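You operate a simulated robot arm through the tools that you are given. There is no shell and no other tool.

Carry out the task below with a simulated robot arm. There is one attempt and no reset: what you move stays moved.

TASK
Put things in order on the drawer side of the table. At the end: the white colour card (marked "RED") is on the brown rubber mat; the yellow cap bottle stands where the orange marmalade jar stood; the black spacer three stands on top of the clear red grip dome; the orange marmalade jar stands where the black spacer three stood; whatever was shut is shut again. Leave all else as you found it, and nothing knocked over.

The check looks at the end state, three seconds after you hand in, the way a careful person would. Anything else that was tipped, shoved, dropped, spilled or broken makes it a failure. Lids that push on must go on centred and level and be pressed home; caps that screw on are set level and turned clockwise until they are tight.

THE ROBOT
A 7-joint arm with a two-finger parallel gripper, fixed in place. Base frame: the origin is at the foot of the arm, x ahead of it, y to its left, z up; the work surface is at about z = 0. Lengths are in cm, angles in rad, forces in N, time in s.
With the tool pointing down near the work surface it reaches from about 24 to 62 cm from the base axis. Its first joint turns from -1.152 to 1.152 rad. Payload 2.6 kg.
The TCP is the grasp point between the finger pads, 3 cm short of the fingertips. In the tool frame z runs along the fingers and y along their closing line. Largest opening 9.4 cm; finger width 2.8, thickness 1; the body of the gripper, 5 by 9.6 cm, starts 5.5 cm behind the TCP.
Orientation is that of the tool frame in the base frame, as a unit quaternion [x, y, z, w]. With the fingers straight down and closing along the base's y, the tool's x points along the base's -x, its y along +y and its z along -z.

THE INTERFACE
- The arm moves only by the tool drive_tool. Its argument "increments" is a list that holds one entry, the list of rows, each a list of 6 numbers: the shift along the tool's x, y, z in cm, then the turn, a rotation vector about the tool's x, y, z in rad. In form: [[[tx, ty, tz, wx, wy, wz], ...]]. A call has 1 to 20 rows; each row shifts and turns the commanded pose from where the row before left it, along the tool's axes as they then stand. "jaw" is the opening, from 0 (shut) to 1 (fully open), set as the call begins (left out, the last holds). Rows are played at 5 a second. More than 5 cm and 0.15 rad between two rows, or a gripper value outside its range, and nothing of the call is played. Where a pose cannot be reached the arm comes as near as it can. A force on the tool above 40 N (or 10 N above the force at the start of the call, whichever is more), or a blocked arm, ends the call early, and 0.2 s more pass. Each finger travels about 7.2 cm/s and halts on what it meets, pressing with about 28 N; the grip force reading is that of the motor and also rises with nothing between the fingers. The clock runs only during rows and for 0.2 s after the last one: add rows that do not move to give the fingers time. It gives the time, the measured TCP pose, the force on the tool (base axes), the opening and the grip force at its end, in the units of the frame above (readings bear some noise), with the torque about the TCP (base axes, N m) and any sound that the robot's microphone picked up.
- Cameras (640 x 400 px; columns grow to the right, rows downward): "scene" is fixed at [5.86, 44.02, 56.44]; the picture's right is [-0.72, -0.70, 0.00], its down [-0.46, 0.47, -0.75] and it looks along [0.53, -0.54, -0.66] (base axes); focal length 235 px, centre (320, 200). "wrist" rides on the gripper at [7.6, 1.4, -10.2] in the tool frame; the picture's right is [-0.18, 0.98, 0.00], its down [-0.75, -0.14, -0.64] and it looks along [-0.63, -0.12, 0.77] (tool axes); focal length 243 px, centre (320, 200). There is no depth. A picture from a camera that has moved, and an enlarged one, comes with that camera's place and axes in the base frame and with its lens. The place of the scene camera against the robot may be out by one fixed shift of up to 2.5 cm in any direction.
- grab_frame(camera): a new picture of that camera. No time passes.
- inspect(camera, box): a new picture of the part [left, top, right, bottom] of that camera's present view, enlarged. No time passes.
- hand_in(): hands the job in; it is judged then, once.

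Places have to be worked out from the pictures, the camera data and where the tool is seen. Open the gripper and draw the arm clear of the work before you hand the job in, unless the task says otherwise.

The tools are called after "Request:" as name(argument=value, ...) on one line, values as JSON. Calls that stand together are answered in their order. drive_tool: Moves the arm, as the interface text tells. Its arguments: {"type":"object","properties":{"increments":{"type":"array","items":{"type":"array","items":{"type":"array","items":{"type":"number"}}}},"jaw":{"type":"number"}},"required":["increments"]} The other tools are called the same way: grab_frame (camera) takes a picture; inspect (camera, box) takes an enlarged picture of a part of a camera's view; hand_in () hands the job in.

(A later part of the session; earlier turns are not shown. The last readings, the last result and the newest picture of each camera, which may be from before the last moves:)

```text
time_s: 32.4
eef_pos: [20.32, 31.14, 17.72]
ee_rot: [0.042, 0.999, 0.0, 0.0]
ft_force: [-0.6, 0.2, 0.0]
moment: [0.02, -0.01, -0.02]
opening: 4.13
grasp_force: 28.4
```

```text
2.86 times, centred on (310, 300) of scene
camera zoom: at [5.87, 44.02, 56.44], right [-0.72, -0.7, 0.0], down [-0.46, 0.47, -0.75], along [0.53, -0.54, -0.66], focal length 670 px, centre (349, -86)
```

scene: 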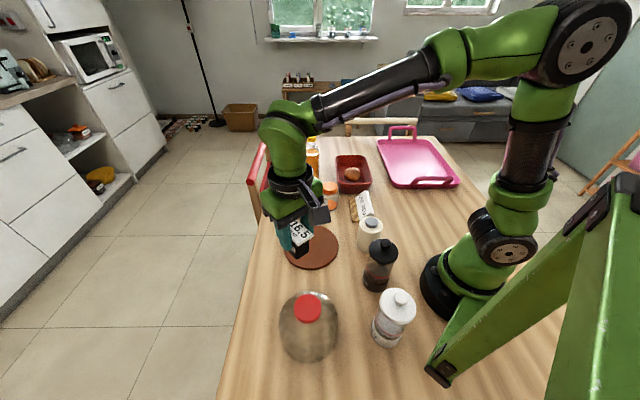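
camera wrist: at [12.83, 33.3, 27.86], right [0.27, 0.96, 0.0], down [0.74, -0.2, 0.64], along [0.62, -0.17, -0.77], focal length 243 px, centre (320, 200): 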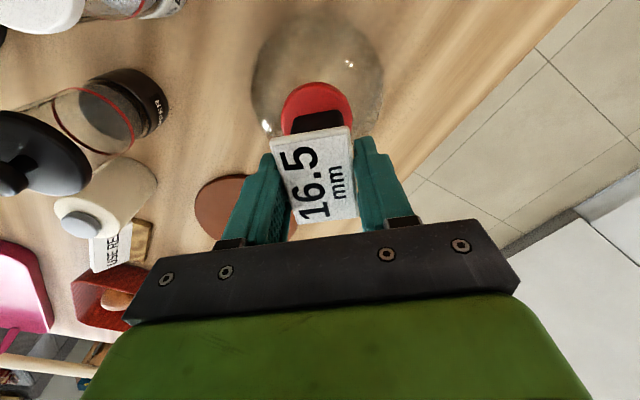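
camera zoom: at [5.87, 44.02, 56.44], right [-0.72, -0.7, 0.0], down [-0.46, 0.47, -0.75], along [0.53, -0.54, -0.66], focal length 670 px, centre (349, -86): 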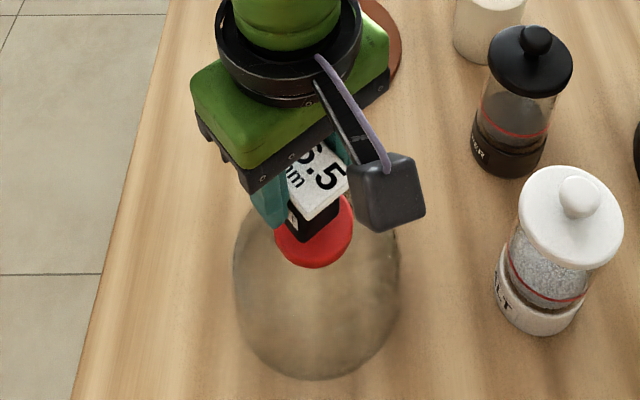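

The spacer hovers above the red grip. I'll zoom in to check the relative alignment.

Request:
inspect(camera="wrist", box=[250, 60, 390, 150])

```text
4.44 times, centred on (320, 105) of wrist
camera zoom: at [12.83, 33.3, 27.86], right [0.27, 0.96, 0.0], down [0.74, -0.2, 0.64], along [0.62, -0.17, -0.77], focal length 1078 px, centre (320, 622)
```

zoom: 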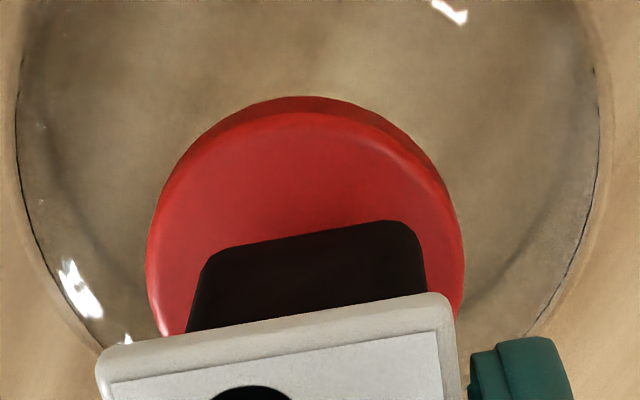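

Grip top estimated at z≈9.3; the spacer bottom is now at ≈11.6 and 0.35 cm off in tool y. I'll correct that and descend 1.6 cm, watching the force.

Request:
drive_tool(increments=[[[0, -0.35, 0, 0, 0, 0], [0, 0, 0.8, 0, 0, 0], [0, 0, 0.8, 0, 0, 0], [0, 0, 0, 0, 0, 0]]])

Request:
inspect(camera="wrist", box=[250, 60, 390, 150])

Request:
inspect(camera="scene", box=[280, 260, 350, 350])

```text
time_s: 33.3
eef_pos: [20.36, 30.98, 16.45]
ee_rot: [0.043, 0.999, 0.005, 0.003]
ft_force: [-1.5, -1.8, 5.5]
moment: [0.01, 0.07, 0.01]
opening: 4.18
grasp_force: 28.2
stopped in row 4: the force on the tool passed its limit at 43 N (the readings are from after the stop); the commanded pose is now the measured one
```

```text
4.44 times, centred on (320, 105) of wrist
camera zoom: at [12.75, 33.02, 26.75], right [0.27, 0.96, 0.01], down [0.73, -0.21, 0.64], along [0.62, -0.16, -0.76], focal length 1078 px, centre (320, 622)
```

zoom: 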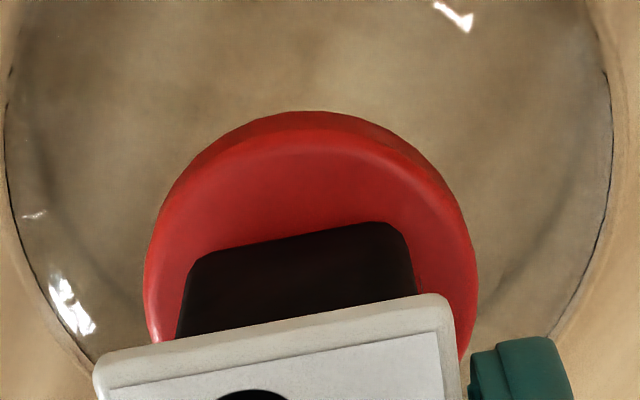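

```text
4.44 times, centred on (315, 305) of scene
camera zoom: at [5.86, 44.02, 56.44], right [-0.72, -0.7, 0.0], down [-0.46, 0.47, -0.75], along [0.53, -0.54, -0.66], focal length 1043 px, centre (342, -267)
```

zoom: 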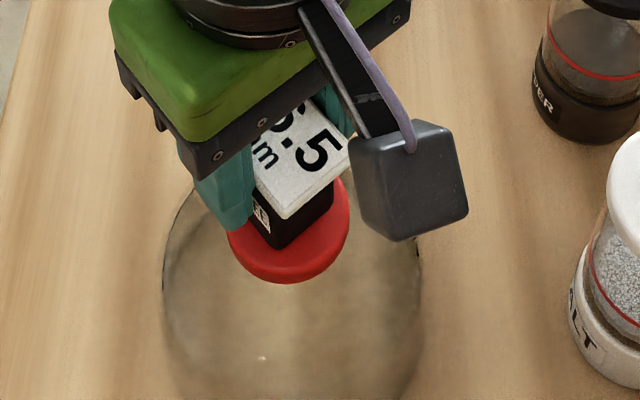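

Contact occurred sooner than estimated: grip top is at z≈10.3. The spacer sits ≈0.5 cm off centre, so I'll lift 0.6 cm, re-centre by (+0.5, +0.25) in tool xy and undo the tiny tilt.

Request:
drive_tool(increments=[[[0, 0, -0.3, 0, 0, 0], [0, 0, -0.3, 0.0102, 0.0056, 0], [0.5, 0.25, 0, 0, 0, 0], [0, 0, 0, 0, 0, 0], [0, 0, 0, 0, 0, 0]]])

Request:
inspect(camera="wrist", box=[230, 60, 410, 240])

Request:
inspect(camera="scene", box=[280, 260, 350, 350])

```text
time_s: 34.5
eef_pos: [19.66, 31.48, 17.27]
ee_rot: [0.042, 0.999, 0.0, 0.0]
ft_force: [1.0, 0.2, -0.6]
moment: [-0.02, 0.01, -0.03]
opening: 4.17
grasp_force: 28.2
```

```text
2.22 times, centred on (320, 150) of wrist
camera zoom: at [12.23, 33.46, 27.38], right [0.27, 0.96, 0.0], down [0.74, -0.2, 0.64], along [0.62, -0.17, -0.77], focal length 539 px, centre (320, 311)
```

zoom: 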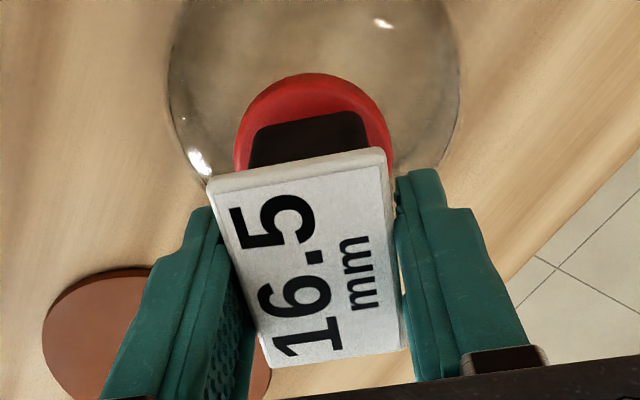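

```text
4.44 times, centred on (315, 305) of scene
camera zoom: at [5.86, 44.02, 56.44], right [-0.72, -0.7, 0.0], down [-0.46, 0.47, -0.75], along [0.53, -0.54, -0.66], focal length 1043 px, centre (342, -267)
```

zoom: 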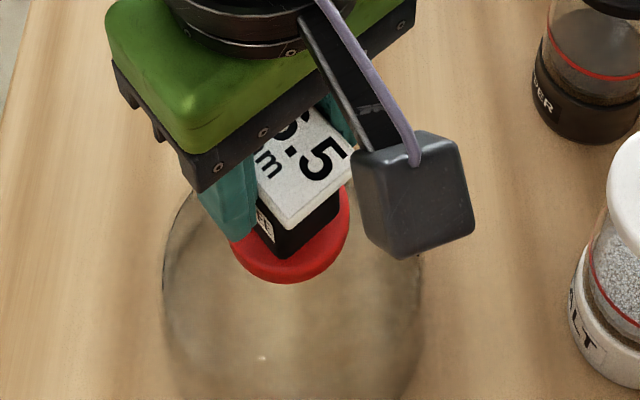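

Body and grip centres now agree within ~0.2 cm. I'll lower in small steps, watching the vertical force.

Request:
drive_tool(increments=[[[0, 0, 0.2, 0, 0, 0], [0, 0, 0.2, 0, 0, 0], [0, 0, 0, 0, 0, 0]]])

Request:
drive_tool(increments=[[[0, 0, 0.1, 0, 0, 0], [0, 0, 0, 0, 0, 0]]])

```text
time_s: 35.3
eef_pos: [19.67, 31.45, 16.7]
ee_rot: [0.043, 0.999, 0.0, 0.0]
ft_force: [0.5, 0.2, -0.4]
moment: [0.01, -0.01, 0.02]
opening: 4.16
grasp_force: 27.2
```

```text
time_s: 35.9
eef_pos: [19.78, 31.31, 16.6]
ee_rot: [0.043, 0.999, 0.001, 0.0]
ft_force: [-0.3, -0.3, -0.1]
moment: [0.0, -0.01, 0.01]
opening: 4.17
grasp_force: 28.5
```

No contact yet at z≈16.6; I'll continue with 0.08 cm steps.

Request:
drive_tool(increments=[[[0, 0, 0.08, 0, 0, 0], [0, 0, 0, 0, 0, 0]]])

Request:
drive_tool(increments=[[[0, 0, 0.08, 0, 0, 0], [0, 0, 0, 0, 0, 0]]])

```text
time_s: 36.5
eef_pos: [19.83, 31.32, 16.61]
ee_rot: [0.043, 0.999, 0.001, 0.0]
ft_force: [-0.7, -5.0, 10.8]
moment: [-0.07, 0.07, 0.04]
opening: 4.14
grasp_force: 28.3
```

```text
time_s: 37.1
eef_pos: [19.81, 31.32, 16.43]
ee_rot: [0.043, 0.999, 0.001, 0.001]
ft_force: [-3.6, -3.6, 22.0]
moment: [0.14, 0.18, 0.06]
opening: 4.16
grasp_force: 27.9
```

Contact is firm (22 N). I'll back off 0.12 cm to leave only a light touch, then open the jaws gently.

Request:
drive_tool(increments=[[[0, 0, -0.12, 0, 0, 0], [0, 0, 0, 0, 0, 0]]])

Request:
inspect(camera="scene", box=[280, 260, 350, 350])

Request:
inspect(camera="wrist", box=[230, 60, 410, 240])

```text
time_s: 37.7
eef_pos: [19.77, 31.36, 16.52]
ee_rot: [0.042, 0.999, 0.0, 0.0]
ft_force: [1.7, 5.3, 8.5]
moment: [0.42, -0.2, 0.01]
opening: 4.16
grasp_force: 28.3
```

```text
4.44 times, centred on (315, 305) of scene
camera zoom: at [5.86, 44.02, 56.44], right [-0.72, -0.7, 0.0], down [-0.46, 0.47, -0.75], along [0.53, -0.54, -0.66], focal length 1043 px, centre (342, -267)
```

zoom: 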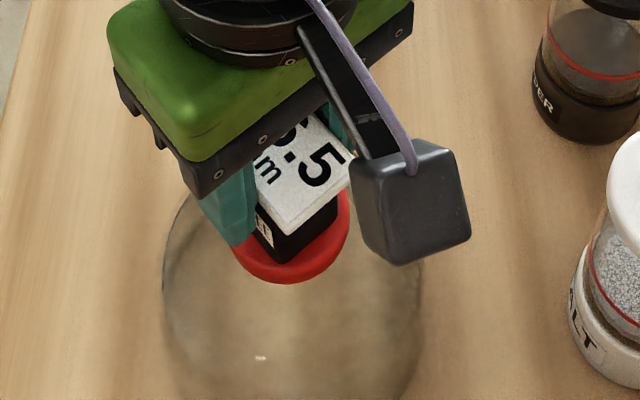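

```text
2.22 times, centred on (320, 150) of wrist
camera zoom: at [12.32, 33.43, 26.77], right [0.27, 0.96, 0.0], down [0.74, -0.2, 0.64], along [0.62, -0.17, -0.77], focal length 539 px, centre (320, 311)
```

zoom: 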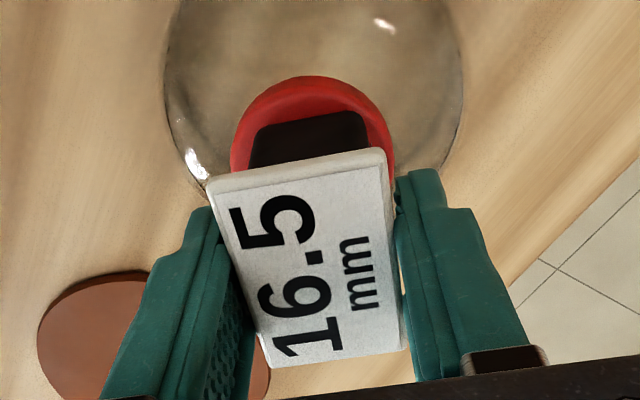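

Position looks centred. Opening the jaws moderately to release the spacer.

Request:
drive_tool(increments=[[[0, 0, 0, 0, 0, 0], [0, 0, 0, 0, 0, 0], [0, 0, 0, 0, 0, 0]]], jaw=0.62)

Request:
inspect(camera="wrist", box=[230, 60, 410, 240])

Request:
inspect(camera="scene", box=[280, 260, 350, 350])

```text
time_s: 38.5
eef_pos: [19.88, 31.23, 16.49]
ee_rot: [0.043, 0.999, 0.0, 0.0]
ft_force: [0.0, 0.5, 0.6]
moment: [-0.05, 0.0, -0.01]
opening: 5.83
grasp_force: 0.0
```

```text
2.22 times, centred on (320, 150) of wrist
camera zoom: at [12.3, 33.41, 26.77], right [0.27, 0.96, 0.0], down [0.74, -0.2, 0.64], along [0.62, -0.17, -0.77], focal length 539 px, centre (320, 311)
```

zoom: 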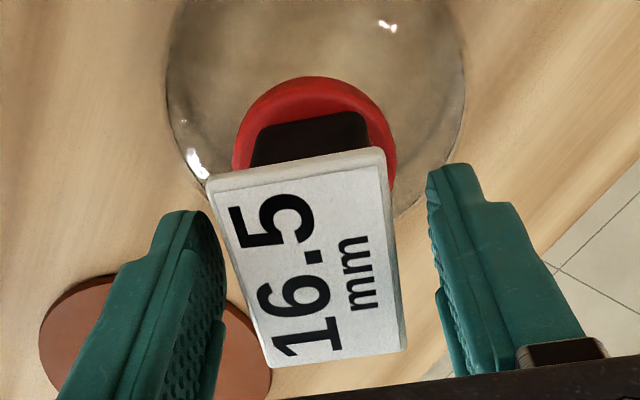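

```text
4.44 times, centred on (315, 305) of scene
camera zoom: at [5.86, 44.02, 56.44], right [-0.72, -0.7, 0.0], down [-0.46, 0.47, -0.75], along [0.53, -0.54, -0.66], focal length 1043 px, centre (342, -267)
```

zoom: 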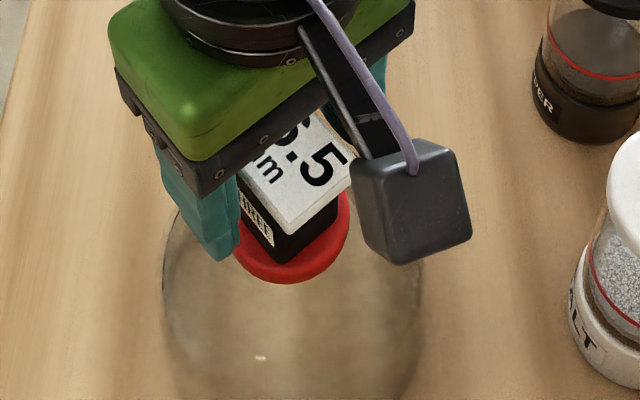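

The spacer stands level on the red grip and the side label reads "THREE". I'll open fully and rise straight up, then check.

Request:
drive_tool(increments=[[[0, 0, -0.5, 0, 0, 0], [0, 0, -1.5, 0, 0, 0], [0, 0, -3, 0, 0, 0], [0, 0, -3.5, 0, 0, 0], [0, 0, -3.5, 0, 0, 0], [0, 0, 0, 0, 0, -0.084], [0, 0, 0, 0, 0, 0]]], jaw=0.85)

Request:
grab_frame(camera="wrist")

Request:
inspect(camera="scene", box=[260, 230, 380, 370])

```text
time_s: 40.1
eef_pos: [19.96, 31.32, 28.59]
ee_rot: [0.0, 1.0, 0.001, 0.001]
ft_force: [-0.6, 0.0, -0.2]
moment: [0.01, 0.0, -0.03]
opening: 7.99
grasp_force: 0.1
```

```text
taken
camera wrist: at [12.19, 32.73, 38.83], right [0.18, 0.98, 0.0], down [0.75, -0.14, 0.64], along [0.63, -0.12, -0.77], focal length 243 px, centre (320, 200)
```

wrist: 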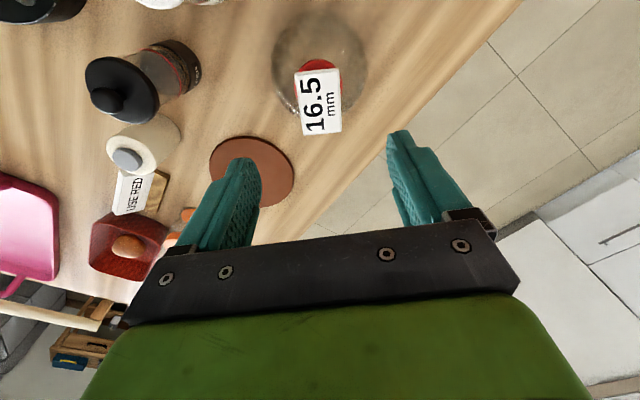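

```text
2.86 times, centred on (320, 300) of scene
camera zoom: at [5.86, 44.02, 56.44], right [-0.72, -0.7, 0.0], down [-0.46, 0.47, -0.75], along [0.53, -0.54, -0.66], focal length 670 px, centre (320, -86)
```

zoom: 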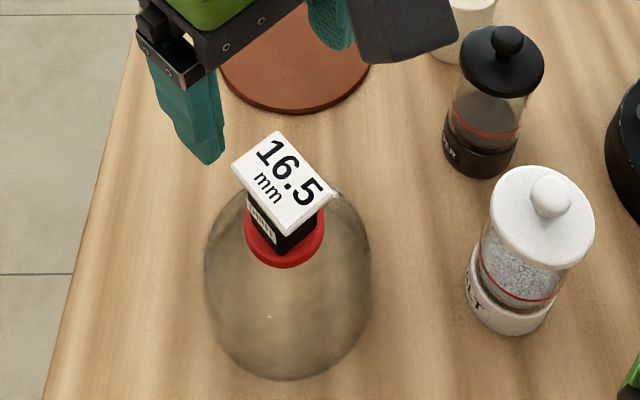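

Spacer is on top and the dome hasn't moved. Now I'll go above the marmalade jar at (43.85, −1.45).

Request:
drive_tool(increments=[[[-2.397, -3.272, 0.5, 0, 0, 0], [-2.397, -3.272, 0.5, 0, 0, 0], [-2.397, -3.272, 0.5, 0, 0, 0], [-2.397, -3.272, 0.5, 0, 0, 0], [-2.397, -3.272, 1, 0, 0, 0], [-2.397, -3.272, 1, 0, 0, 0], [-2.397, -3.272, 1, 0, 0, 0], [-2.397, -3.272, 1, 0, 0, 0], [-2.397, -3.272, 1, 0, 0, 0], [-2.397, -3.272, 1.5, 0, 0, 0], [0, 0, 0, 0, 0, 0], [0, 0, 0, 0, 0, 0]]])

Request:
grab_frame(camera="wrist")

Request:
inspect(camera="wrist", box=[230, 60, 430, 200])

```text
time_s: 42.7
eef_pos: [43.91, -1.58, 20.06]
ee_rot: [0.0, 1.0, 0.0, 0.0]
ft_force: [0.6, 0.9, 0.2]
moment: [0.0, -0.04, -0.01]
opening: 7.99
grasp_force: 0.0
```

```text
taken
camera wrist: at [36.25, -0.17, 30.33], right [0.18, 0.98, 0.0], down [0.75, -0.14, 0.64], along [0.63, -0.12, -0.77], focal length 243 px, centre (320, 200)
```

wrist: 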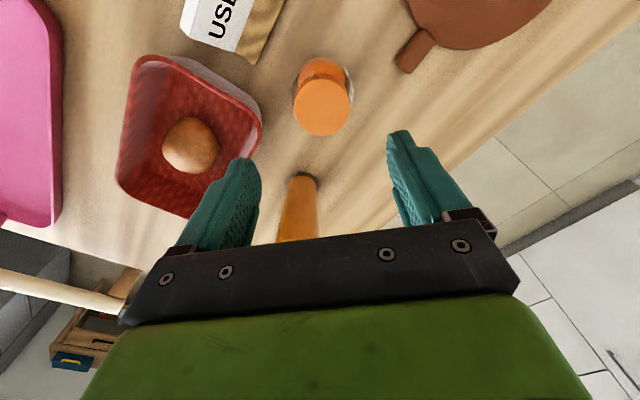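

```text
2.86 times, centred on (330, 130) of wrist
camera zoom: at [36.25, -0.17, 30.33], right [0.18, 0.98, 0.0], down [0.75, -0.14, 0.64], along [0.63, -0.12, -0.77], focal length 693 px, centre (291, 400)
```

zoom: 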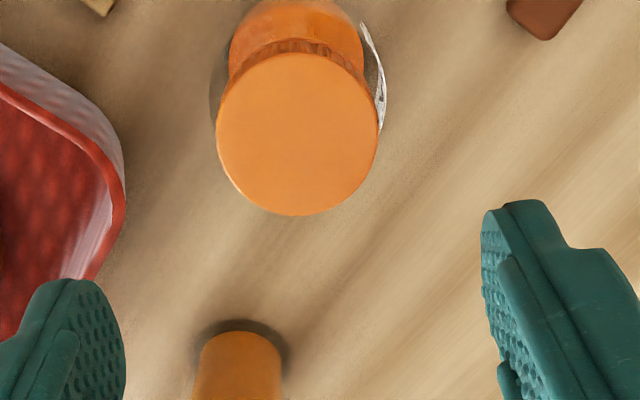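

Lid centre is within 0.2 cm of the tool axis (need +0.16 in tool y). I'll correct and descend around the jar to TCP z≈4, with the jaws at 8.4 cm to stay clear of the red tray.

Request:
drive_tool(increments=[[[0, 0.16, 3, 0, 0, 0], [0, 0, 4, 0, 0, 0], [0, 0, 0, 0, 0, 0], [0, 0, 0, 0, 0, 0]]], jaw=0.9)

Request:
grab_frame(camera="wrist")

Request:
inspect(camera="scene", box=[290, 140, 390, 220])

```text
time_s: 43.7
eef_pos: [43.72, -1.54, 13.09]
ee_rot: [-0.001, 1.0, 0.0, 0.0]
ft_force: [-0.4, 0.4, 0.1]
moment: [0.0, -0.02, 0.0]
opening: 8.46
grasp_force: 0.0
```

```text
taken
camera wrist: at [36.08, -0.02, 23.33], right [0.18, 0.98, 0.0], down [0.75, -0.14, 0.64], along [0.63, -0.12, -0.77], focal length 243 px, centre (320, 200)
```

wrist: 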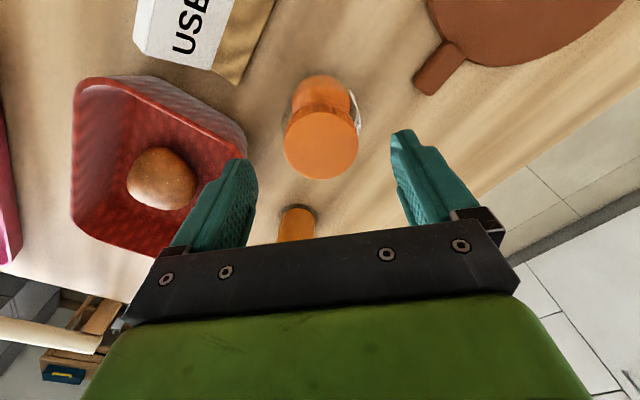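

```text
5.00 times, centred on (340, 180) of scene
camera zoom: at [5.86, 44.02, 56.44], right [-0.72, -0.7, 0.0], down [-0.46, 0.47, -0.75], along [0.53, -0.54, -0.66], focal length 1173 px, centre (220, 300)
```

zoom: 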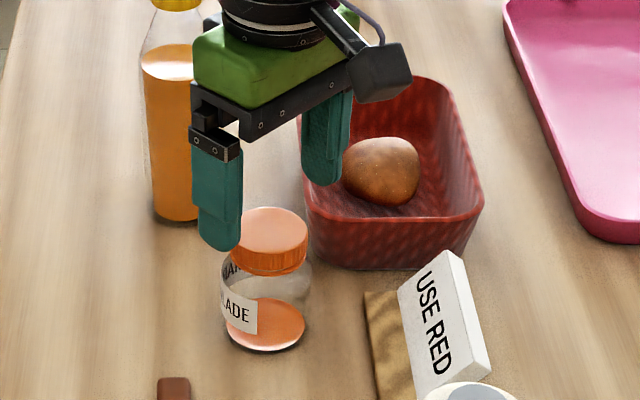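

Alignment is within 0.1 cm. I'll descend the rest to TCP z≈4 with the opening at 8 cm.

Request:
drive_tool(increments=[[[0, 0, 2.5, 0, 0, 0], [0, 0, 2.5, 0, 0, 0], [0, 0, 2, 0, 0, 0], [0, 0, 1.2, 0, 0, 0], [0, 0, 0.9, 0, 0, 0], [0, 0, 0, 0, 0, 0]]], jaw=0.85)

Request:
grab_frame(camera="wrist")

Request:
inspect(camera="scene", box=[290, 140, 390, 220])

```text
time_s: 45.1
eef_pos: [43.73, -1.31, 3.88]
ee_rot: [0.0, 1.0, 0.0, 0.0]
ft_force: [0.0, 0.2, 0.1]
moment: [0.03, 0.01, 0.04]
opening: 8.0
grasp_force: 0.0
```

```text
taken
camera wrist: at [36.13, 0.21, 14.12], right [0.18, 0.98, 0.0], down [0.75, -0.14, 0.64], along [0.63, -0.12, -0.77], focal length 243 px, centre (320, 200)
```

wrist: 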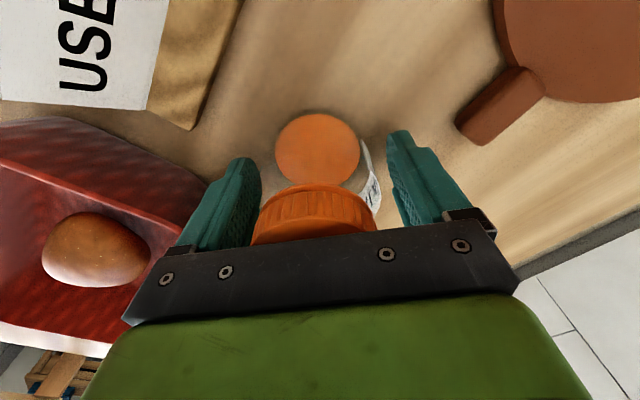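

```text
5.00 times, centred on (340, 180) of scene
camera zoom: at [5.87, 44.02, 56.44], right [-0.72, -0.7, 0.0], down [-0.46, 0.47, -0.75], along [0.53, -0.54, -0.66], focal length 1173 px, centre (220, 300)
```

zoom: 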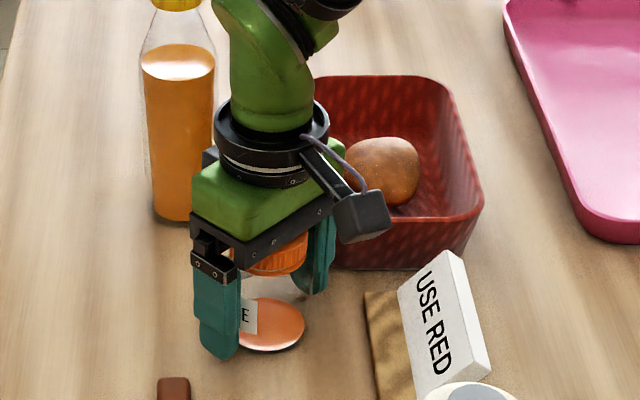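

Jar is nicely between the fingers, ≈0.2 cm off. I'll nudge the tool by (+0.25, −0.2) and close on the jar's body.

Request:
drive_tool(increments=[[[0.25, -0.2, 0, 0, 0, 0], [0, 0, 0, 0, 0, 0]]])

Request:
drive_tool(increments=[[[0, 0, 0, 0, 0, 0], [0, 0, 0, 0, 0, 0], [0, 0, 0, 0, 0, 0], [0, 0, 0, 0, 0, 0]]], jaw=0)

Request:
grab_frame(camera="wrist")

Request:
inspect(camera="scene", box=[290, 140, 390, 220])

```text
time_s: 45.7
eef_pos: [43.49, -1.4, 3.87]
ee_rot: [0.001, 1.0, 0.0, 0.0]
ft_force: [-0.8, 0.6, -0.5]
moment: [-0.02, 0.02, 0.03]
opening: 8.0
grasp_force: 0.0
```

```text
time_s: 46.7
eef_pos: [43.56, -1.39, 4.04]
ee_rot: [0.001, 1.0, 0.0, 0.0]
ft_force: [-0.1, -0.3, 0.4]
moment: [-0.13, -0.02, 0.0]
opening: 6.36
grasp_force: 27.9
```

```text
taken
camera wrist: at [35.9, 0.02, 14.17], right [0.18, 0.98, 0.0], down [0.75, -0.14, 0.64], along [0.63, -0.12, -0.77], focal length 243 px, centre (320, 200)
```

wrist: 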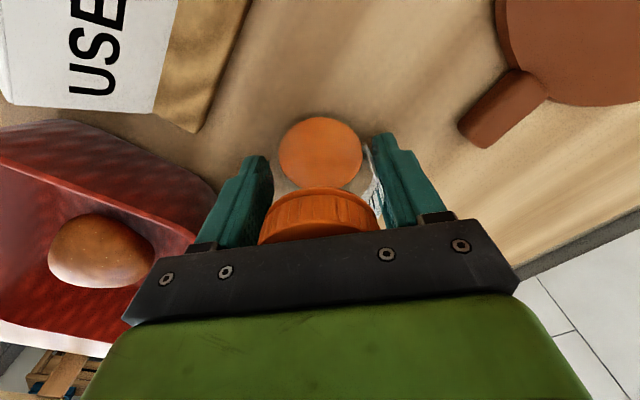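

```text
5.00 times, centred on (340, 180) of scene
camera zoom: at [5.86, 44.02, 56.44], right [-0.72, -0.7, 0.0], down [-0.46, 0.47, -0.75], along [0.53, -0.54, -0.66], focal length 1173 px, centre (220, 300)
```

zoom: 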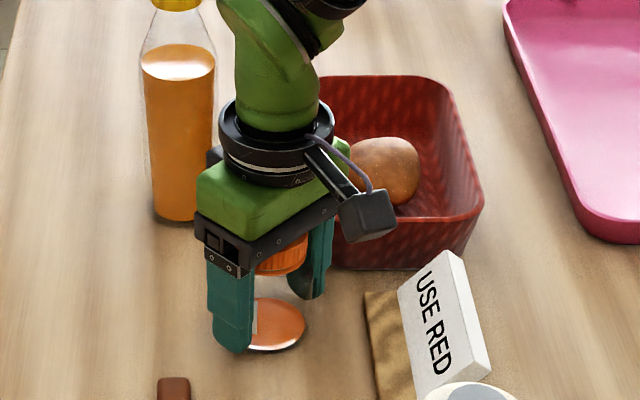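

Gripped firmly at 6.36 cm. I'll lift 1 cm first and verify that the jar (not just its lid) comes up.

Request:
drive_tool(increments=[[[0, 0, -0.4, 0, 0, 0], [0, 0, -0.8, 0, 0, 0], [0, 0, -0.8, 0, 0, 0], [0, 0, 0, 0, 0, 0]]])

Request:
inspect(camera="scene", box=[290, 140, 390, 220])

Request:
grab_frame(camera="wrist")

```text
time_s: 47.7
eef_pos: [43.5, -1.47, 5.93]
ee_rot: [0.001, 1.0, 0.0, -0.001]
ft_force: [-0.5, -0.5, -2.0]
moment: [0.0, 0.01, -0.05]
opening: 6.35
grasp_force: 27.9
```

```text
5.00 times, centred on (340, 180) of scene
camera zoom: at [5.87, 44.02, 56.44], right [-0.72, -0.7, 0.0], down [-0.46, 0.47, -0.75], along [0.53, -0.54, -0.66], focal length 1173 px, centre (220, 300)
```

zoom: 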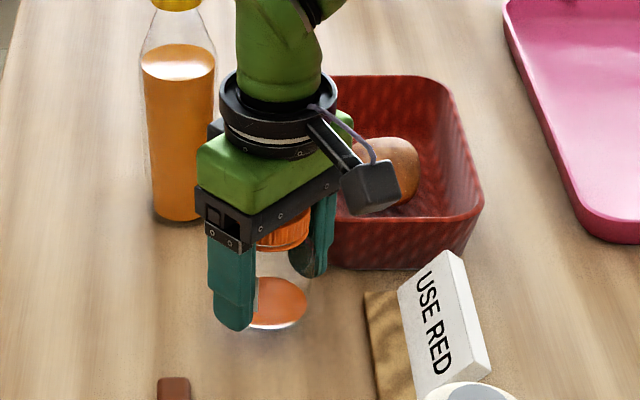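

```text
taken
camera wrist: at [35.86, 0.0, 16.16], right [0.18, 0.98, 0.0], down [0.75, -0.14, 0.64], along [0.63, -0.12, -0.77], focal length 243 px, centre (320, 200)
```

wrist: 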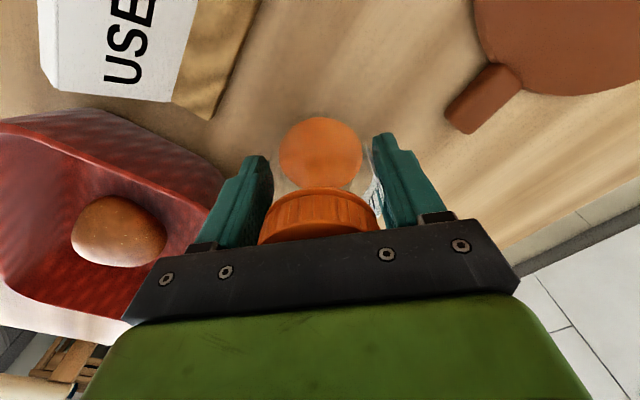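

The whole jar lifts. I'll raise it further and carry it to the spacer's old spot (≈57.95, 4.0).

Request:
drive_tool(increments=[[[0, 0, -2, 0, 0, 0], [0, 0, -2, 0, 0, 0], [-2.342, 0.915, 0, 0, 0, 0], [-2.342, 0.915, 0, 0, 0, 0], [-2.342, 0.915, 0, 0, 0, 0], [-2.342, 0.915, 0, 0, 0, 0], [-2.342, 0.915, 0, 0, 0, 0], [-2.342, 0.915, 0, 0, 0, 0], [0, 0, 0, 0, 0, 0], [0, 0, 0, 0, 0, 0]]])

Request:
grab_frame(camera="wrist")

Request:
grab_frame(camera="scene")

```text
time_s: 49.9
eef_pos: [57.73, 4.09, 9.99]
ee_rot: [0.0, 1.0, 0.0, -0.002]
ft_force: [0.2, 0.6, -3.2]
moment: [-0.06, 0.02, -0.02]
opening: 6.34
grasp_force: 27.8
```

```text
taken
camera wrist: at [50.15, 5.55, 20.22], right [0.18, 0.98, 0.0], down [0.75, -0.14, 0.64], along [0.63, -0.12, -0.77], focal length 243 px, centre (320, 200)
```

wrist: 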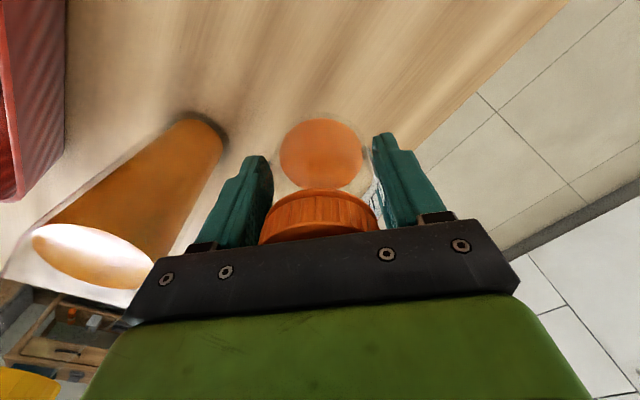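

```text
taken
```

scene: 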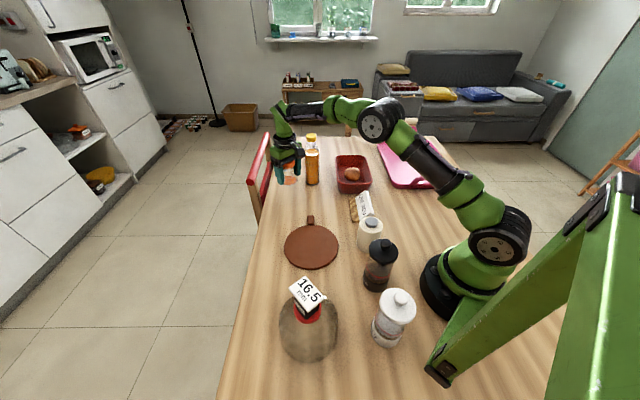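

The jar hangs over the spacer's spot at TCP (57.7, 4.1). I'll lower it 5.8 cm, with the final millimetres watched by force.

Request:
drive_tool(increments=[[[0, 0, 2, 0, 0, 0], [0, 0, 2, 0, 0, 0], [0, 0, 1.2, 0, 0, 0], [0, 0, 0.5, 0, 0, 0], [0, 0, 0, 0, 0, 0]]])

Request:
drive_tool(increments=[[[0, 0, 0.12, 0, 0, 0], [0, 0, 0, 0, 0, 0]]])

Request:
drive_tool(increments=[[[0, 0, 0.1, 0, 0, 0], [0, 0, 0, 0, 0, 0]]])

```text
time_s: 51.1
eef_pos: [57.69, 4.19, 4.29]
ee_rot: [0.001, 1.0, -0.001, 0.0]
ft_force: [-0.2, -0.4, -2.4]
moment: [0.01, 0.02, -0.05]
opening: 6.32
grasp_force: 28.0
```

```text
time_s: 51.7
eef_pos: [57.59, 4.07, 4.12]
ee_rot: [0.0, 1.0, 0.001, 0.0]
ft_force: [-0.2, 0.4, -2.4]
moment: [0.01, 0.02, 0.03]
opening: 6.31
grasp_force: 28.0
```

```text
time_s: 52.3
eef_pos: [57.72, 4.21, 4.08]
ee_rot: [0.0, 1.0, 0.0, 0.001]
ft_force: [-0.3, -0.3, -3.6]
moment: [0.0, 0.03, 0.01]
opening: 6.31
grasp_force: 28.3
```

Still hanging (−2.5…−3.6 N is the jar's weight). I'll go down in 0.08 cm steps until the weight is taken by the table.

Request:
drive_tool(increments=[[[0, 0, 0.08, 0, 0, 0], [0, 0, 0, 0, 0, 0]]])

Request:
drive_tool(increments=[[[0, 0, 0.08, 0, 0, 0], [0, 0, 0, 0, 0, 0]]])

```text
time_s: 52.9
eef_pos: [57.55, 4.06, 3.96]
ee_rot: [0.0, 1.0, 0.0, 0.0]
ft_force: [-0.7, 0.0, -2.3]
moment: [-0.08, 0.0, 0.04]
opening: 6.34
grasp_force: 28.4
```

```text
time_s: 53.5
eef_pos: [57.66, 4.09, 3.87]
ee_rot: [0.0, 1.0, 0.0, 0.001]
ft_force: [-2.6, 1.9, 6.8]
moment: [-0.19, 0.07, -0.06]
opening: 6.36
grasp_force: 28.1
```

Contact made (force turned to +6.8 N). Opening the jaws to 8 cm and then rising straight up.

Request:
drive_tool(increments=[[[0, 0, 0, 0, 0, 0], [0, 0, 0, 0, 0, 0], [0, 0, 0, 0, 0, 0]]], jaw=0.88)

Request:
drive_tool(increments=[[[0, 0, -1, 0, 0, 0], [0, 0, -2, 0, 0, 0], [0, 0, -3, 0, 0, 0], [0, 0, -4, 0, 0, 0], [0, 0, -4, 0, 0, 0], [0, 0, 0, 0, 0, 0]]])

Request:
grab_frame(camera="wrist")

Request:
inspect(camera="scene", box=[250, 120, 370, 220])

```text
time_s: 54.3
eef_pos: [57.55, 4.0, 3.84]
ee_rot: [0.0, 1.0, 0.001, 0.0]
ft_force: [-0.1, -0.2, -0.9]
moment: [0.0, 0.0, -0.03]
opening: 8.27
grasp_force: 0.1
```

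```text
time_s: 55.7
eef_pos: [57.59, 3.87, 18.17]
ee_rot: [0.0, 1.0, 0.0, 0.0]
ft_force: [0.3, -0.4, 0.2]
moment: [-0.01, 0.02, 0.04]
opening: 8.27
grasp_force: 0.0
```

```text
taken
camera wrist: at [49.97, 5.4, 28.36], right [0.18, 0.98, 0.0], down [0.75, -0.14, 0.64], along [0.63, -0.12, -0.77], focal length 243 px, centre (320, 200)
```

wrist: 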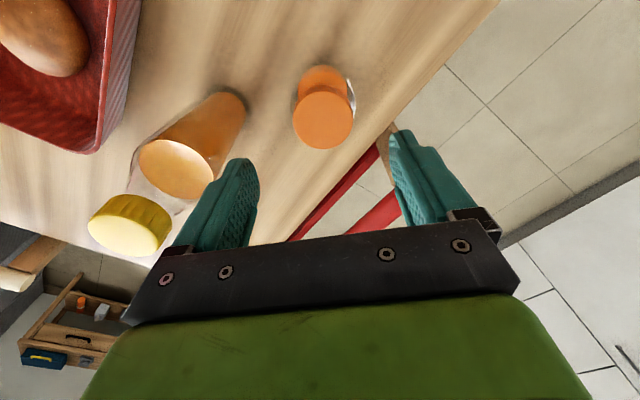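

```text
4.00 times, centred on (310, 170) of scene
camera zoom: at [5.86, 44.02, 56.44], right [-0.72, -0.7, 0.0], down [-0.46, 0.47, -0.75], along [0.53, -0.54, -0.66], focal length 938 px, centre (360, 320)
```

zoom: 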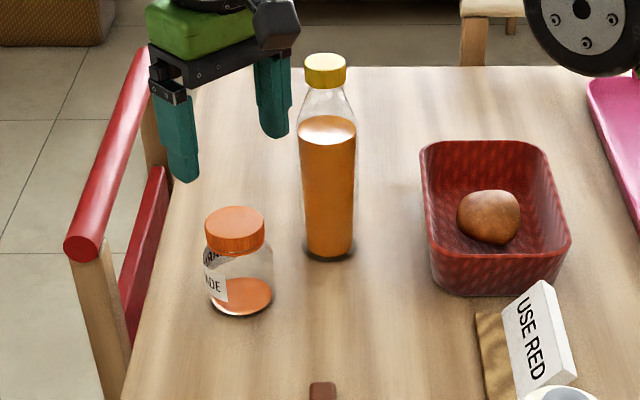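

The jar stands at the spacer's old place. Now I'll rise and move over the bottle at ≈(58, −7.35) to measure it from close by.

Request:
drive_tool(increments=[[[0, 0, -4, 0, 0, 0], [0, 0, -4, 0, 0, 0], [-0.1, -3.75, 0, 0, 0, 0], [-0.1, -3.75, 0, 0, 0, 0], [-0.1, -3.75, 0, 0, 0, 0], [0, 0, 0, 0, 0, 0], [0, 0, 0, 0, 0, 0]]], jaw=0.85)

Request:
grab_frame(camera="wrist")

Request:
inspect(camera="wrist", box=[240, 80, 400, 220])

Request:
inspect(camera="scene", box=[260, 90, 360, 190])

```text
time_s: 57.3
eef_pos: [57.56, -6.02, 24.48]
ee_rot: [0.001, 1.0, 0.0, 0.0]
ft_force: [0.1, -0.4, 0.3]
moment: [0.01, -0.01, 0.0]
opening: 8.01
grasp_force: 0.1
out of reach, approached as far as the arm can: row 2, 4, 5
```

```text
taken
camera wrist: at [49.9, -4.63, 34.8], right [0.18, 0.98, 0.0], down [0.75, -0.14, 0.64], along [0.63, -0.12, -0.77], focal length 243 px, centre (320, 200)
```

wrist: 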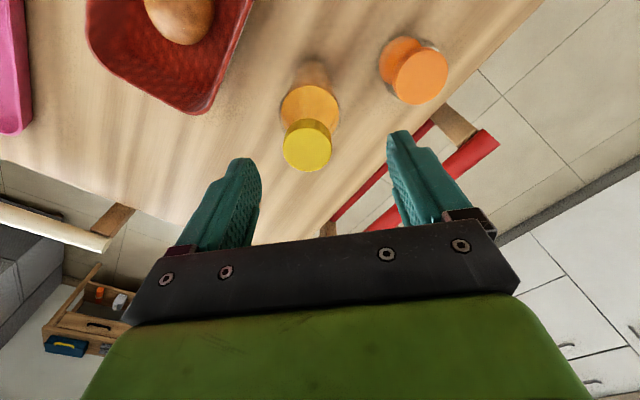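

```text
2.86 times, centred on (320, 150) of wrist
camera zoom: at [49.9, -4.63, 34.8], right [0.18, 0.98, 0.0], down [0.75, -0.14, 0.64], along [0.63, -0.12, -0.77], focal length 693 px, centre (320, 343)
```

zoom: 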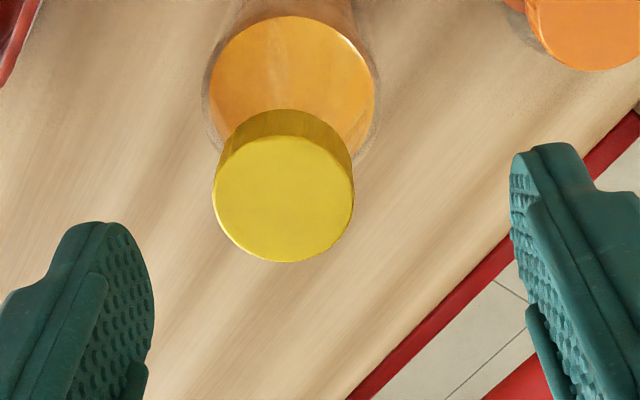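

```text
4.00 times, centred on (310, 140) of scene
camera zoom: at [5.87, 44.02, 56.44], right [-0.72, -0.7, 0.0], down [-0.46, 0.47, -0.75], along [0.53, -0.54, -0.66], focal length 938 px, centre (360, 440)
```

zoom: 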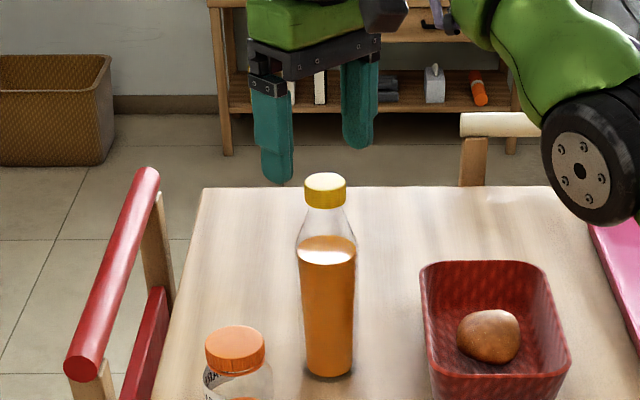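

The arm is near its reach limit at this height, so I'll work lower. To nail the bottle's height I'll take another view from a shifted position.

Request:
drive_tool(increments=[[[4, 0, 1, 0, 0, 0], [4, 3, 1, 0, 0, 0], [0, 3, 1, 0, 0, 0], [0, 0, 0, 0, 0, 0], [0, 0, 0, 0, 0, 0]]])

Request:
grab_frame(camera="wrist")

Request:
inspect(camera="wrist", box=[230, 100, 350, 240])

```text
refused: row 2 steps farther than a row can; nothing moved
```

```text
taken
camera wrist: at [49.9, -4.63, 34.8], right [0.18, 0.98, 0.0], down [0.75, -0.14, 0.64], along [0.63, -0.12, -0.77], focal length 243 px, centre (320, 200)
```

wrist: 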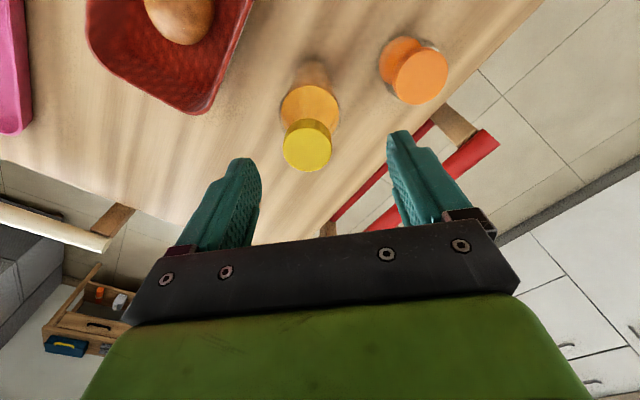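

```text
2.86 times, centred on (290, 170) of wrist
camera zoom: at [49.9, -4.63, 34.8], right [0.18, 0.98, 0.0], down [0.75, -0.14, 0.64], along [0.63, -0.12, -0.77], focal length 693 px, centre (406, 286)
```

zoom: 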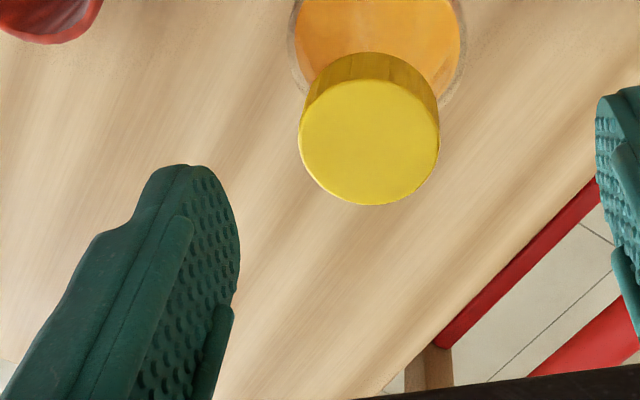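

A row was slightly too long; I'll repeat with shorter rows.

Request:
drive_tool(increments=[[[4, 0, 1, 0, 0, 0], [3, 2, 1, 0, 0, 0], [1, 4, 1, 0, 0, 0], [0, 0, 0, 0, 0, 0], [0, 0, 0, 0, 0, 0]]])

Request:
grab_frame(camera="wrist")

Request:
inspect(camera="wrist", box=[210, 120, 330, 240])

```text
time_s: 58.5
eef_pos: [49.6, -0.14, 21.48]
ee_rot: [-0.001, 1.0, 0.001, 0.001]
ft_force: [0.1, -0.3, -0.1]
moment: [-0.01, 0.01, 0.02]
opening: 7.97
grasp_force: 0.0
```

```text
taken
camera wrist: at [41.97, 1.26, 31.7], right [0.18, 0.98, 0.0], down [0.75, -0.14, 0.64], along [0.63, -0.12, -0.77], focal length 243 px, centre (320, 200)
```

wrist: 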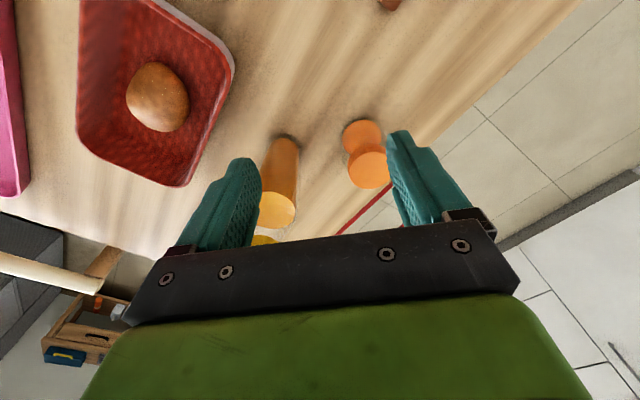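

```text
3.33 times, centred on (270, 180) of wrist
camera zoom: at [41.97, 1.26, 31.7], right [0.18, 0.98, 0.0], down [0.75, -0.14, 0.64], along [0.63, -0.12, -0.77], focal length 809 px, centre (487, 267)
```

zoom: 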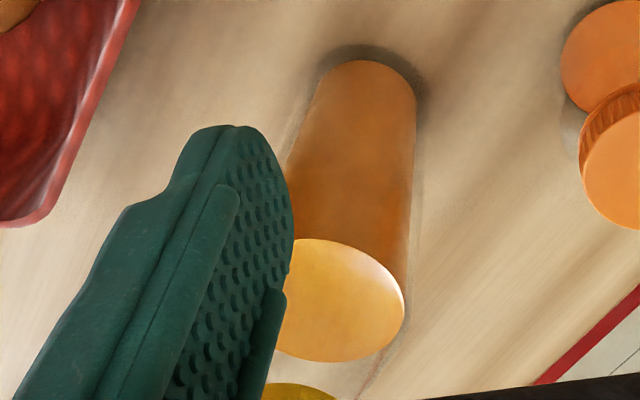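

The commanded pose follows the measured one. Triangulation gives the bottle axis ≈(57.75, −7.05), cap top z≈19.5, and straight body wall up to z≈13. I'll line up in front of it at TCP z≈14.5 so the fingers can straddle the upper body with the palm just above the cap.

Request:
drive_tool(increments=[[[0, -3.5, 0, 0, 0, 0], [0, -3.53, 0, 0, 0, 0], [0, 0, 3.5, 0, 0, 0], [0, 0, 3.48, 0, 0, 0], [0, 0, 0, 0, 0, 0], [0, 0, 0, 0, 0, 0]]], jaw=0.85)

Request:
grab_frame(camera="wrist")

Request:
inspect(camera="scene", box=[270, 110, 390, 210])

```text
time_s: 59.9
eef_pos: [49.37, -7.11, 14.09]
ee_rot: [0.001, 1.0, 0.0, 0.0]
ft_force: [0.6, 0.8, -0.5]
moment: [-0.01, 0.01, -0.02]
opening: 7.98
grasp_force: 0.0
```

```text
taken
camera wrist: at [41.72, -5.59, 24.42], right [0.18, 0.98, 0.0], down [0.75, -0.14, 0.64], along [0.63, -0.12, -0.77], focal length 243 px, centre (320, 200)
```

wrist: 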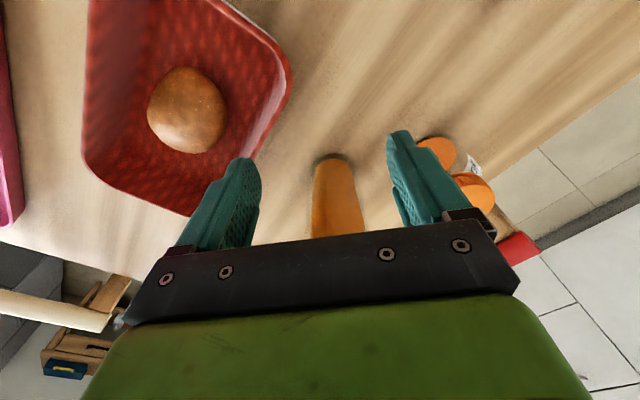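

```text
4.00 times, centred on (330, 160) of scene
camera zoom: at [5.87, 44.02, 56.44], right [-0.72, -0.7, 0.0], down [-0.46, 0.47, -0.75], along [0.53, -0.54, -0.66], focal length 938 px, centre (280, 360)
```

zoom: 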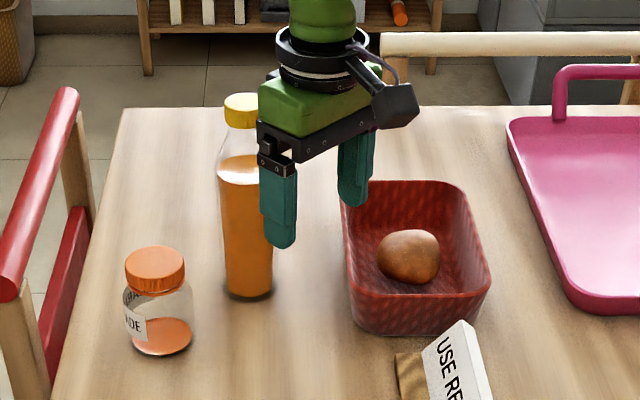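

I'll re-read the pose with a null move, since the z reading was 0.4 lower than intended.

Request:
drive_tool(increments=[[[0, 0, 0, 0, 0, 0], [0, 0, 0, 0, 0, 0]]])

Request:
inspect(camera="scene", box=[290, 110, 350, 190])

Request:
inspect(camera="wrist", box=[250, 130, 410, 250])

```text
time_s: 60.5
eef_pos: [49.31, -6.96, 14.27]
ee_rot: [-0.001, 1.0, 0.0, -0.001]
ft_force: [1.1, 0.8, 0.7]
moment: [-0.01, -0.02, -0.01]
opening: 8.01
grasp_force: 0.2
```

```text
5.00 times, centred on (320, 150) of scene
camera zoom: at [5.86, 44.02, 56.44], right [-0.72, -0.7, 0.0], down [-0.46, 0.47, -0.75], along [0.53, -0.54, -0.66], focal length 1173 px, centre (320, 450)
```

zoom: 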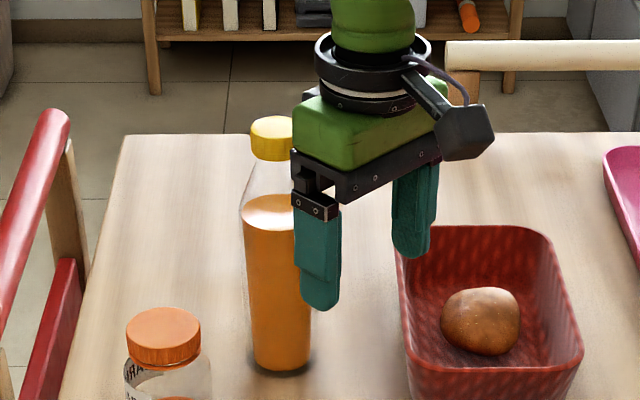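

```text
3.33 times, centred on (330, 190) of wrist
camera zoom: at [41.72, -5.59, 24.44], right [0.18, 0.98, 0.0], down [0.75, -0.14, 0.64], along [0.63, -0.12, -0.77], focal length 809 px, centre (287, 233)
```

zoom: 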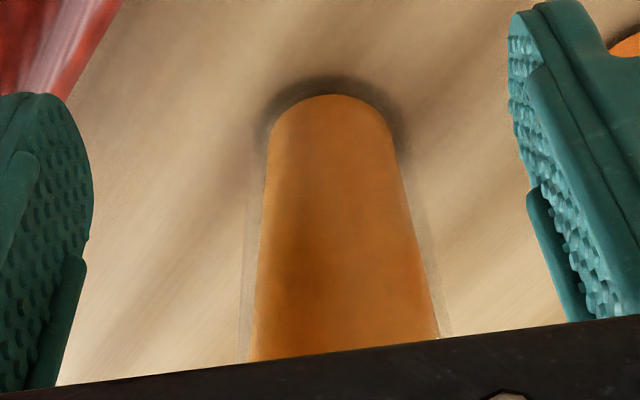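

TCP is at z≈14.2, and a vertical grasp would only catch the top of the shoulder. A tilted grasp (fingers pointing forward-down at 40°) reaches the mid-body with the palm clear of the cap, so I'll tilt about tool y by −0.7 here.

Request:
drive_tool(increments=[[[0, 0, 0, 0, -0.14, 0], [0, 0, 0, 0, -0.14, 0], [0, 0, 0, 0, -0.14, 0], [0, 0, 0, 0, -0.14, 0], [0, 0, 0, 0, -0.14, 0], [0, 0, 0, 0, 0, 0], [0, 0, 0, 0, 0, 0]]])

Request:
grab_frame(camera="wrist")

Request:
inspect(camera="scene", box=[270, 110, 390, 210])

```text
time_s: 62.1
eef_pos: [49.44, -7.15, 14.38]
ee_rot: [0.0, 0.939, 0.0, 0.343]
ft_force: [0.0, -0.8, 0.1]
moment: [0.02, -0.01, 0.04]
opening: 8.01
grasp_force: 0.1
```

```text
taken
camera wrist: at [36.97, -5.64, 17.35], right [0.14, 0.98, 0.12], down [0.16, -0.14, 0.98], along [0.98, -0.12, -0.18], focal length 243 px, centre (320, 200)
```

wrist: 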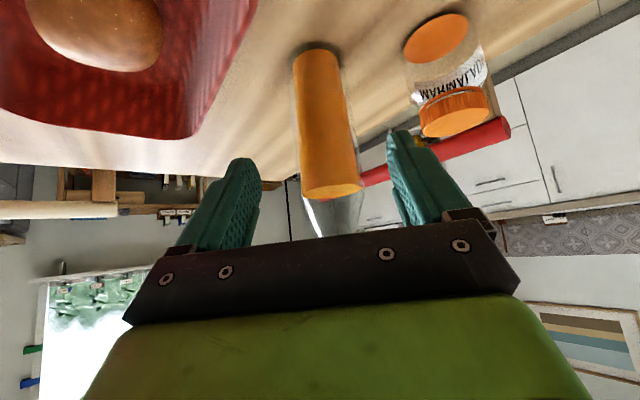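

```text
4.00 times, centred on (330, 160) of scene
camera zoom: at [5.86, 44.02, 56.44], right [-0.72, -0.7, 0.0], down [-0.46, 0.47, -0.75], along [0.53, -0.54, -0.66], focal length 938 px, centre (280, 360)
```

zoom: 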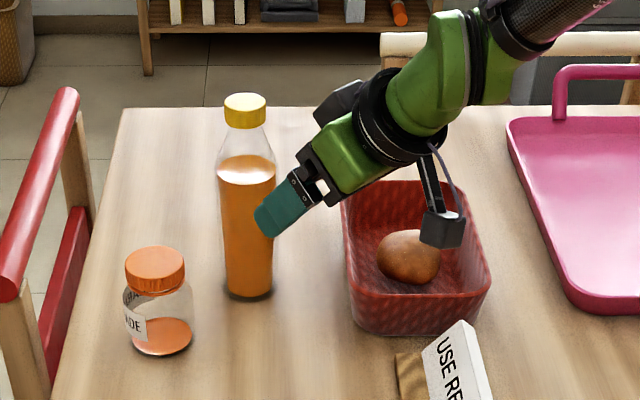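

The tilt works and the bottle is visible between the fingers. I'll zoom to refine the bottle's axis before moving in.

Request:
inspect(camera="wrist", box=[250, 30, 410, 250])

```text
1.82 times, centred on (330, 140) of wrist
camera zoom: at [36.97, -5.64, 17.35], right [0.14, 0.98, 0.12], down [0.16, -0.14, 0.98], along [0.98, -0.12, -0.18], focal length 441 px, centre (302, 309)
```

zoom: 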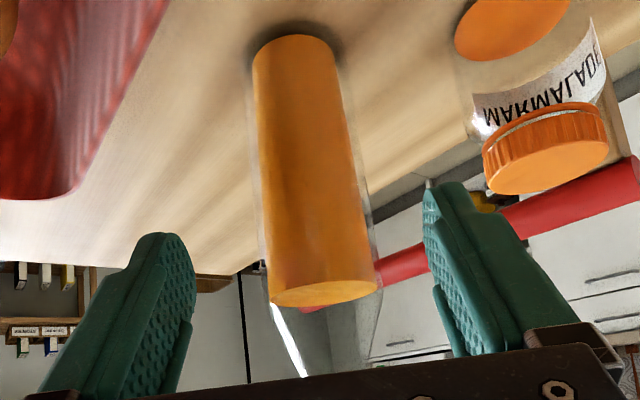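

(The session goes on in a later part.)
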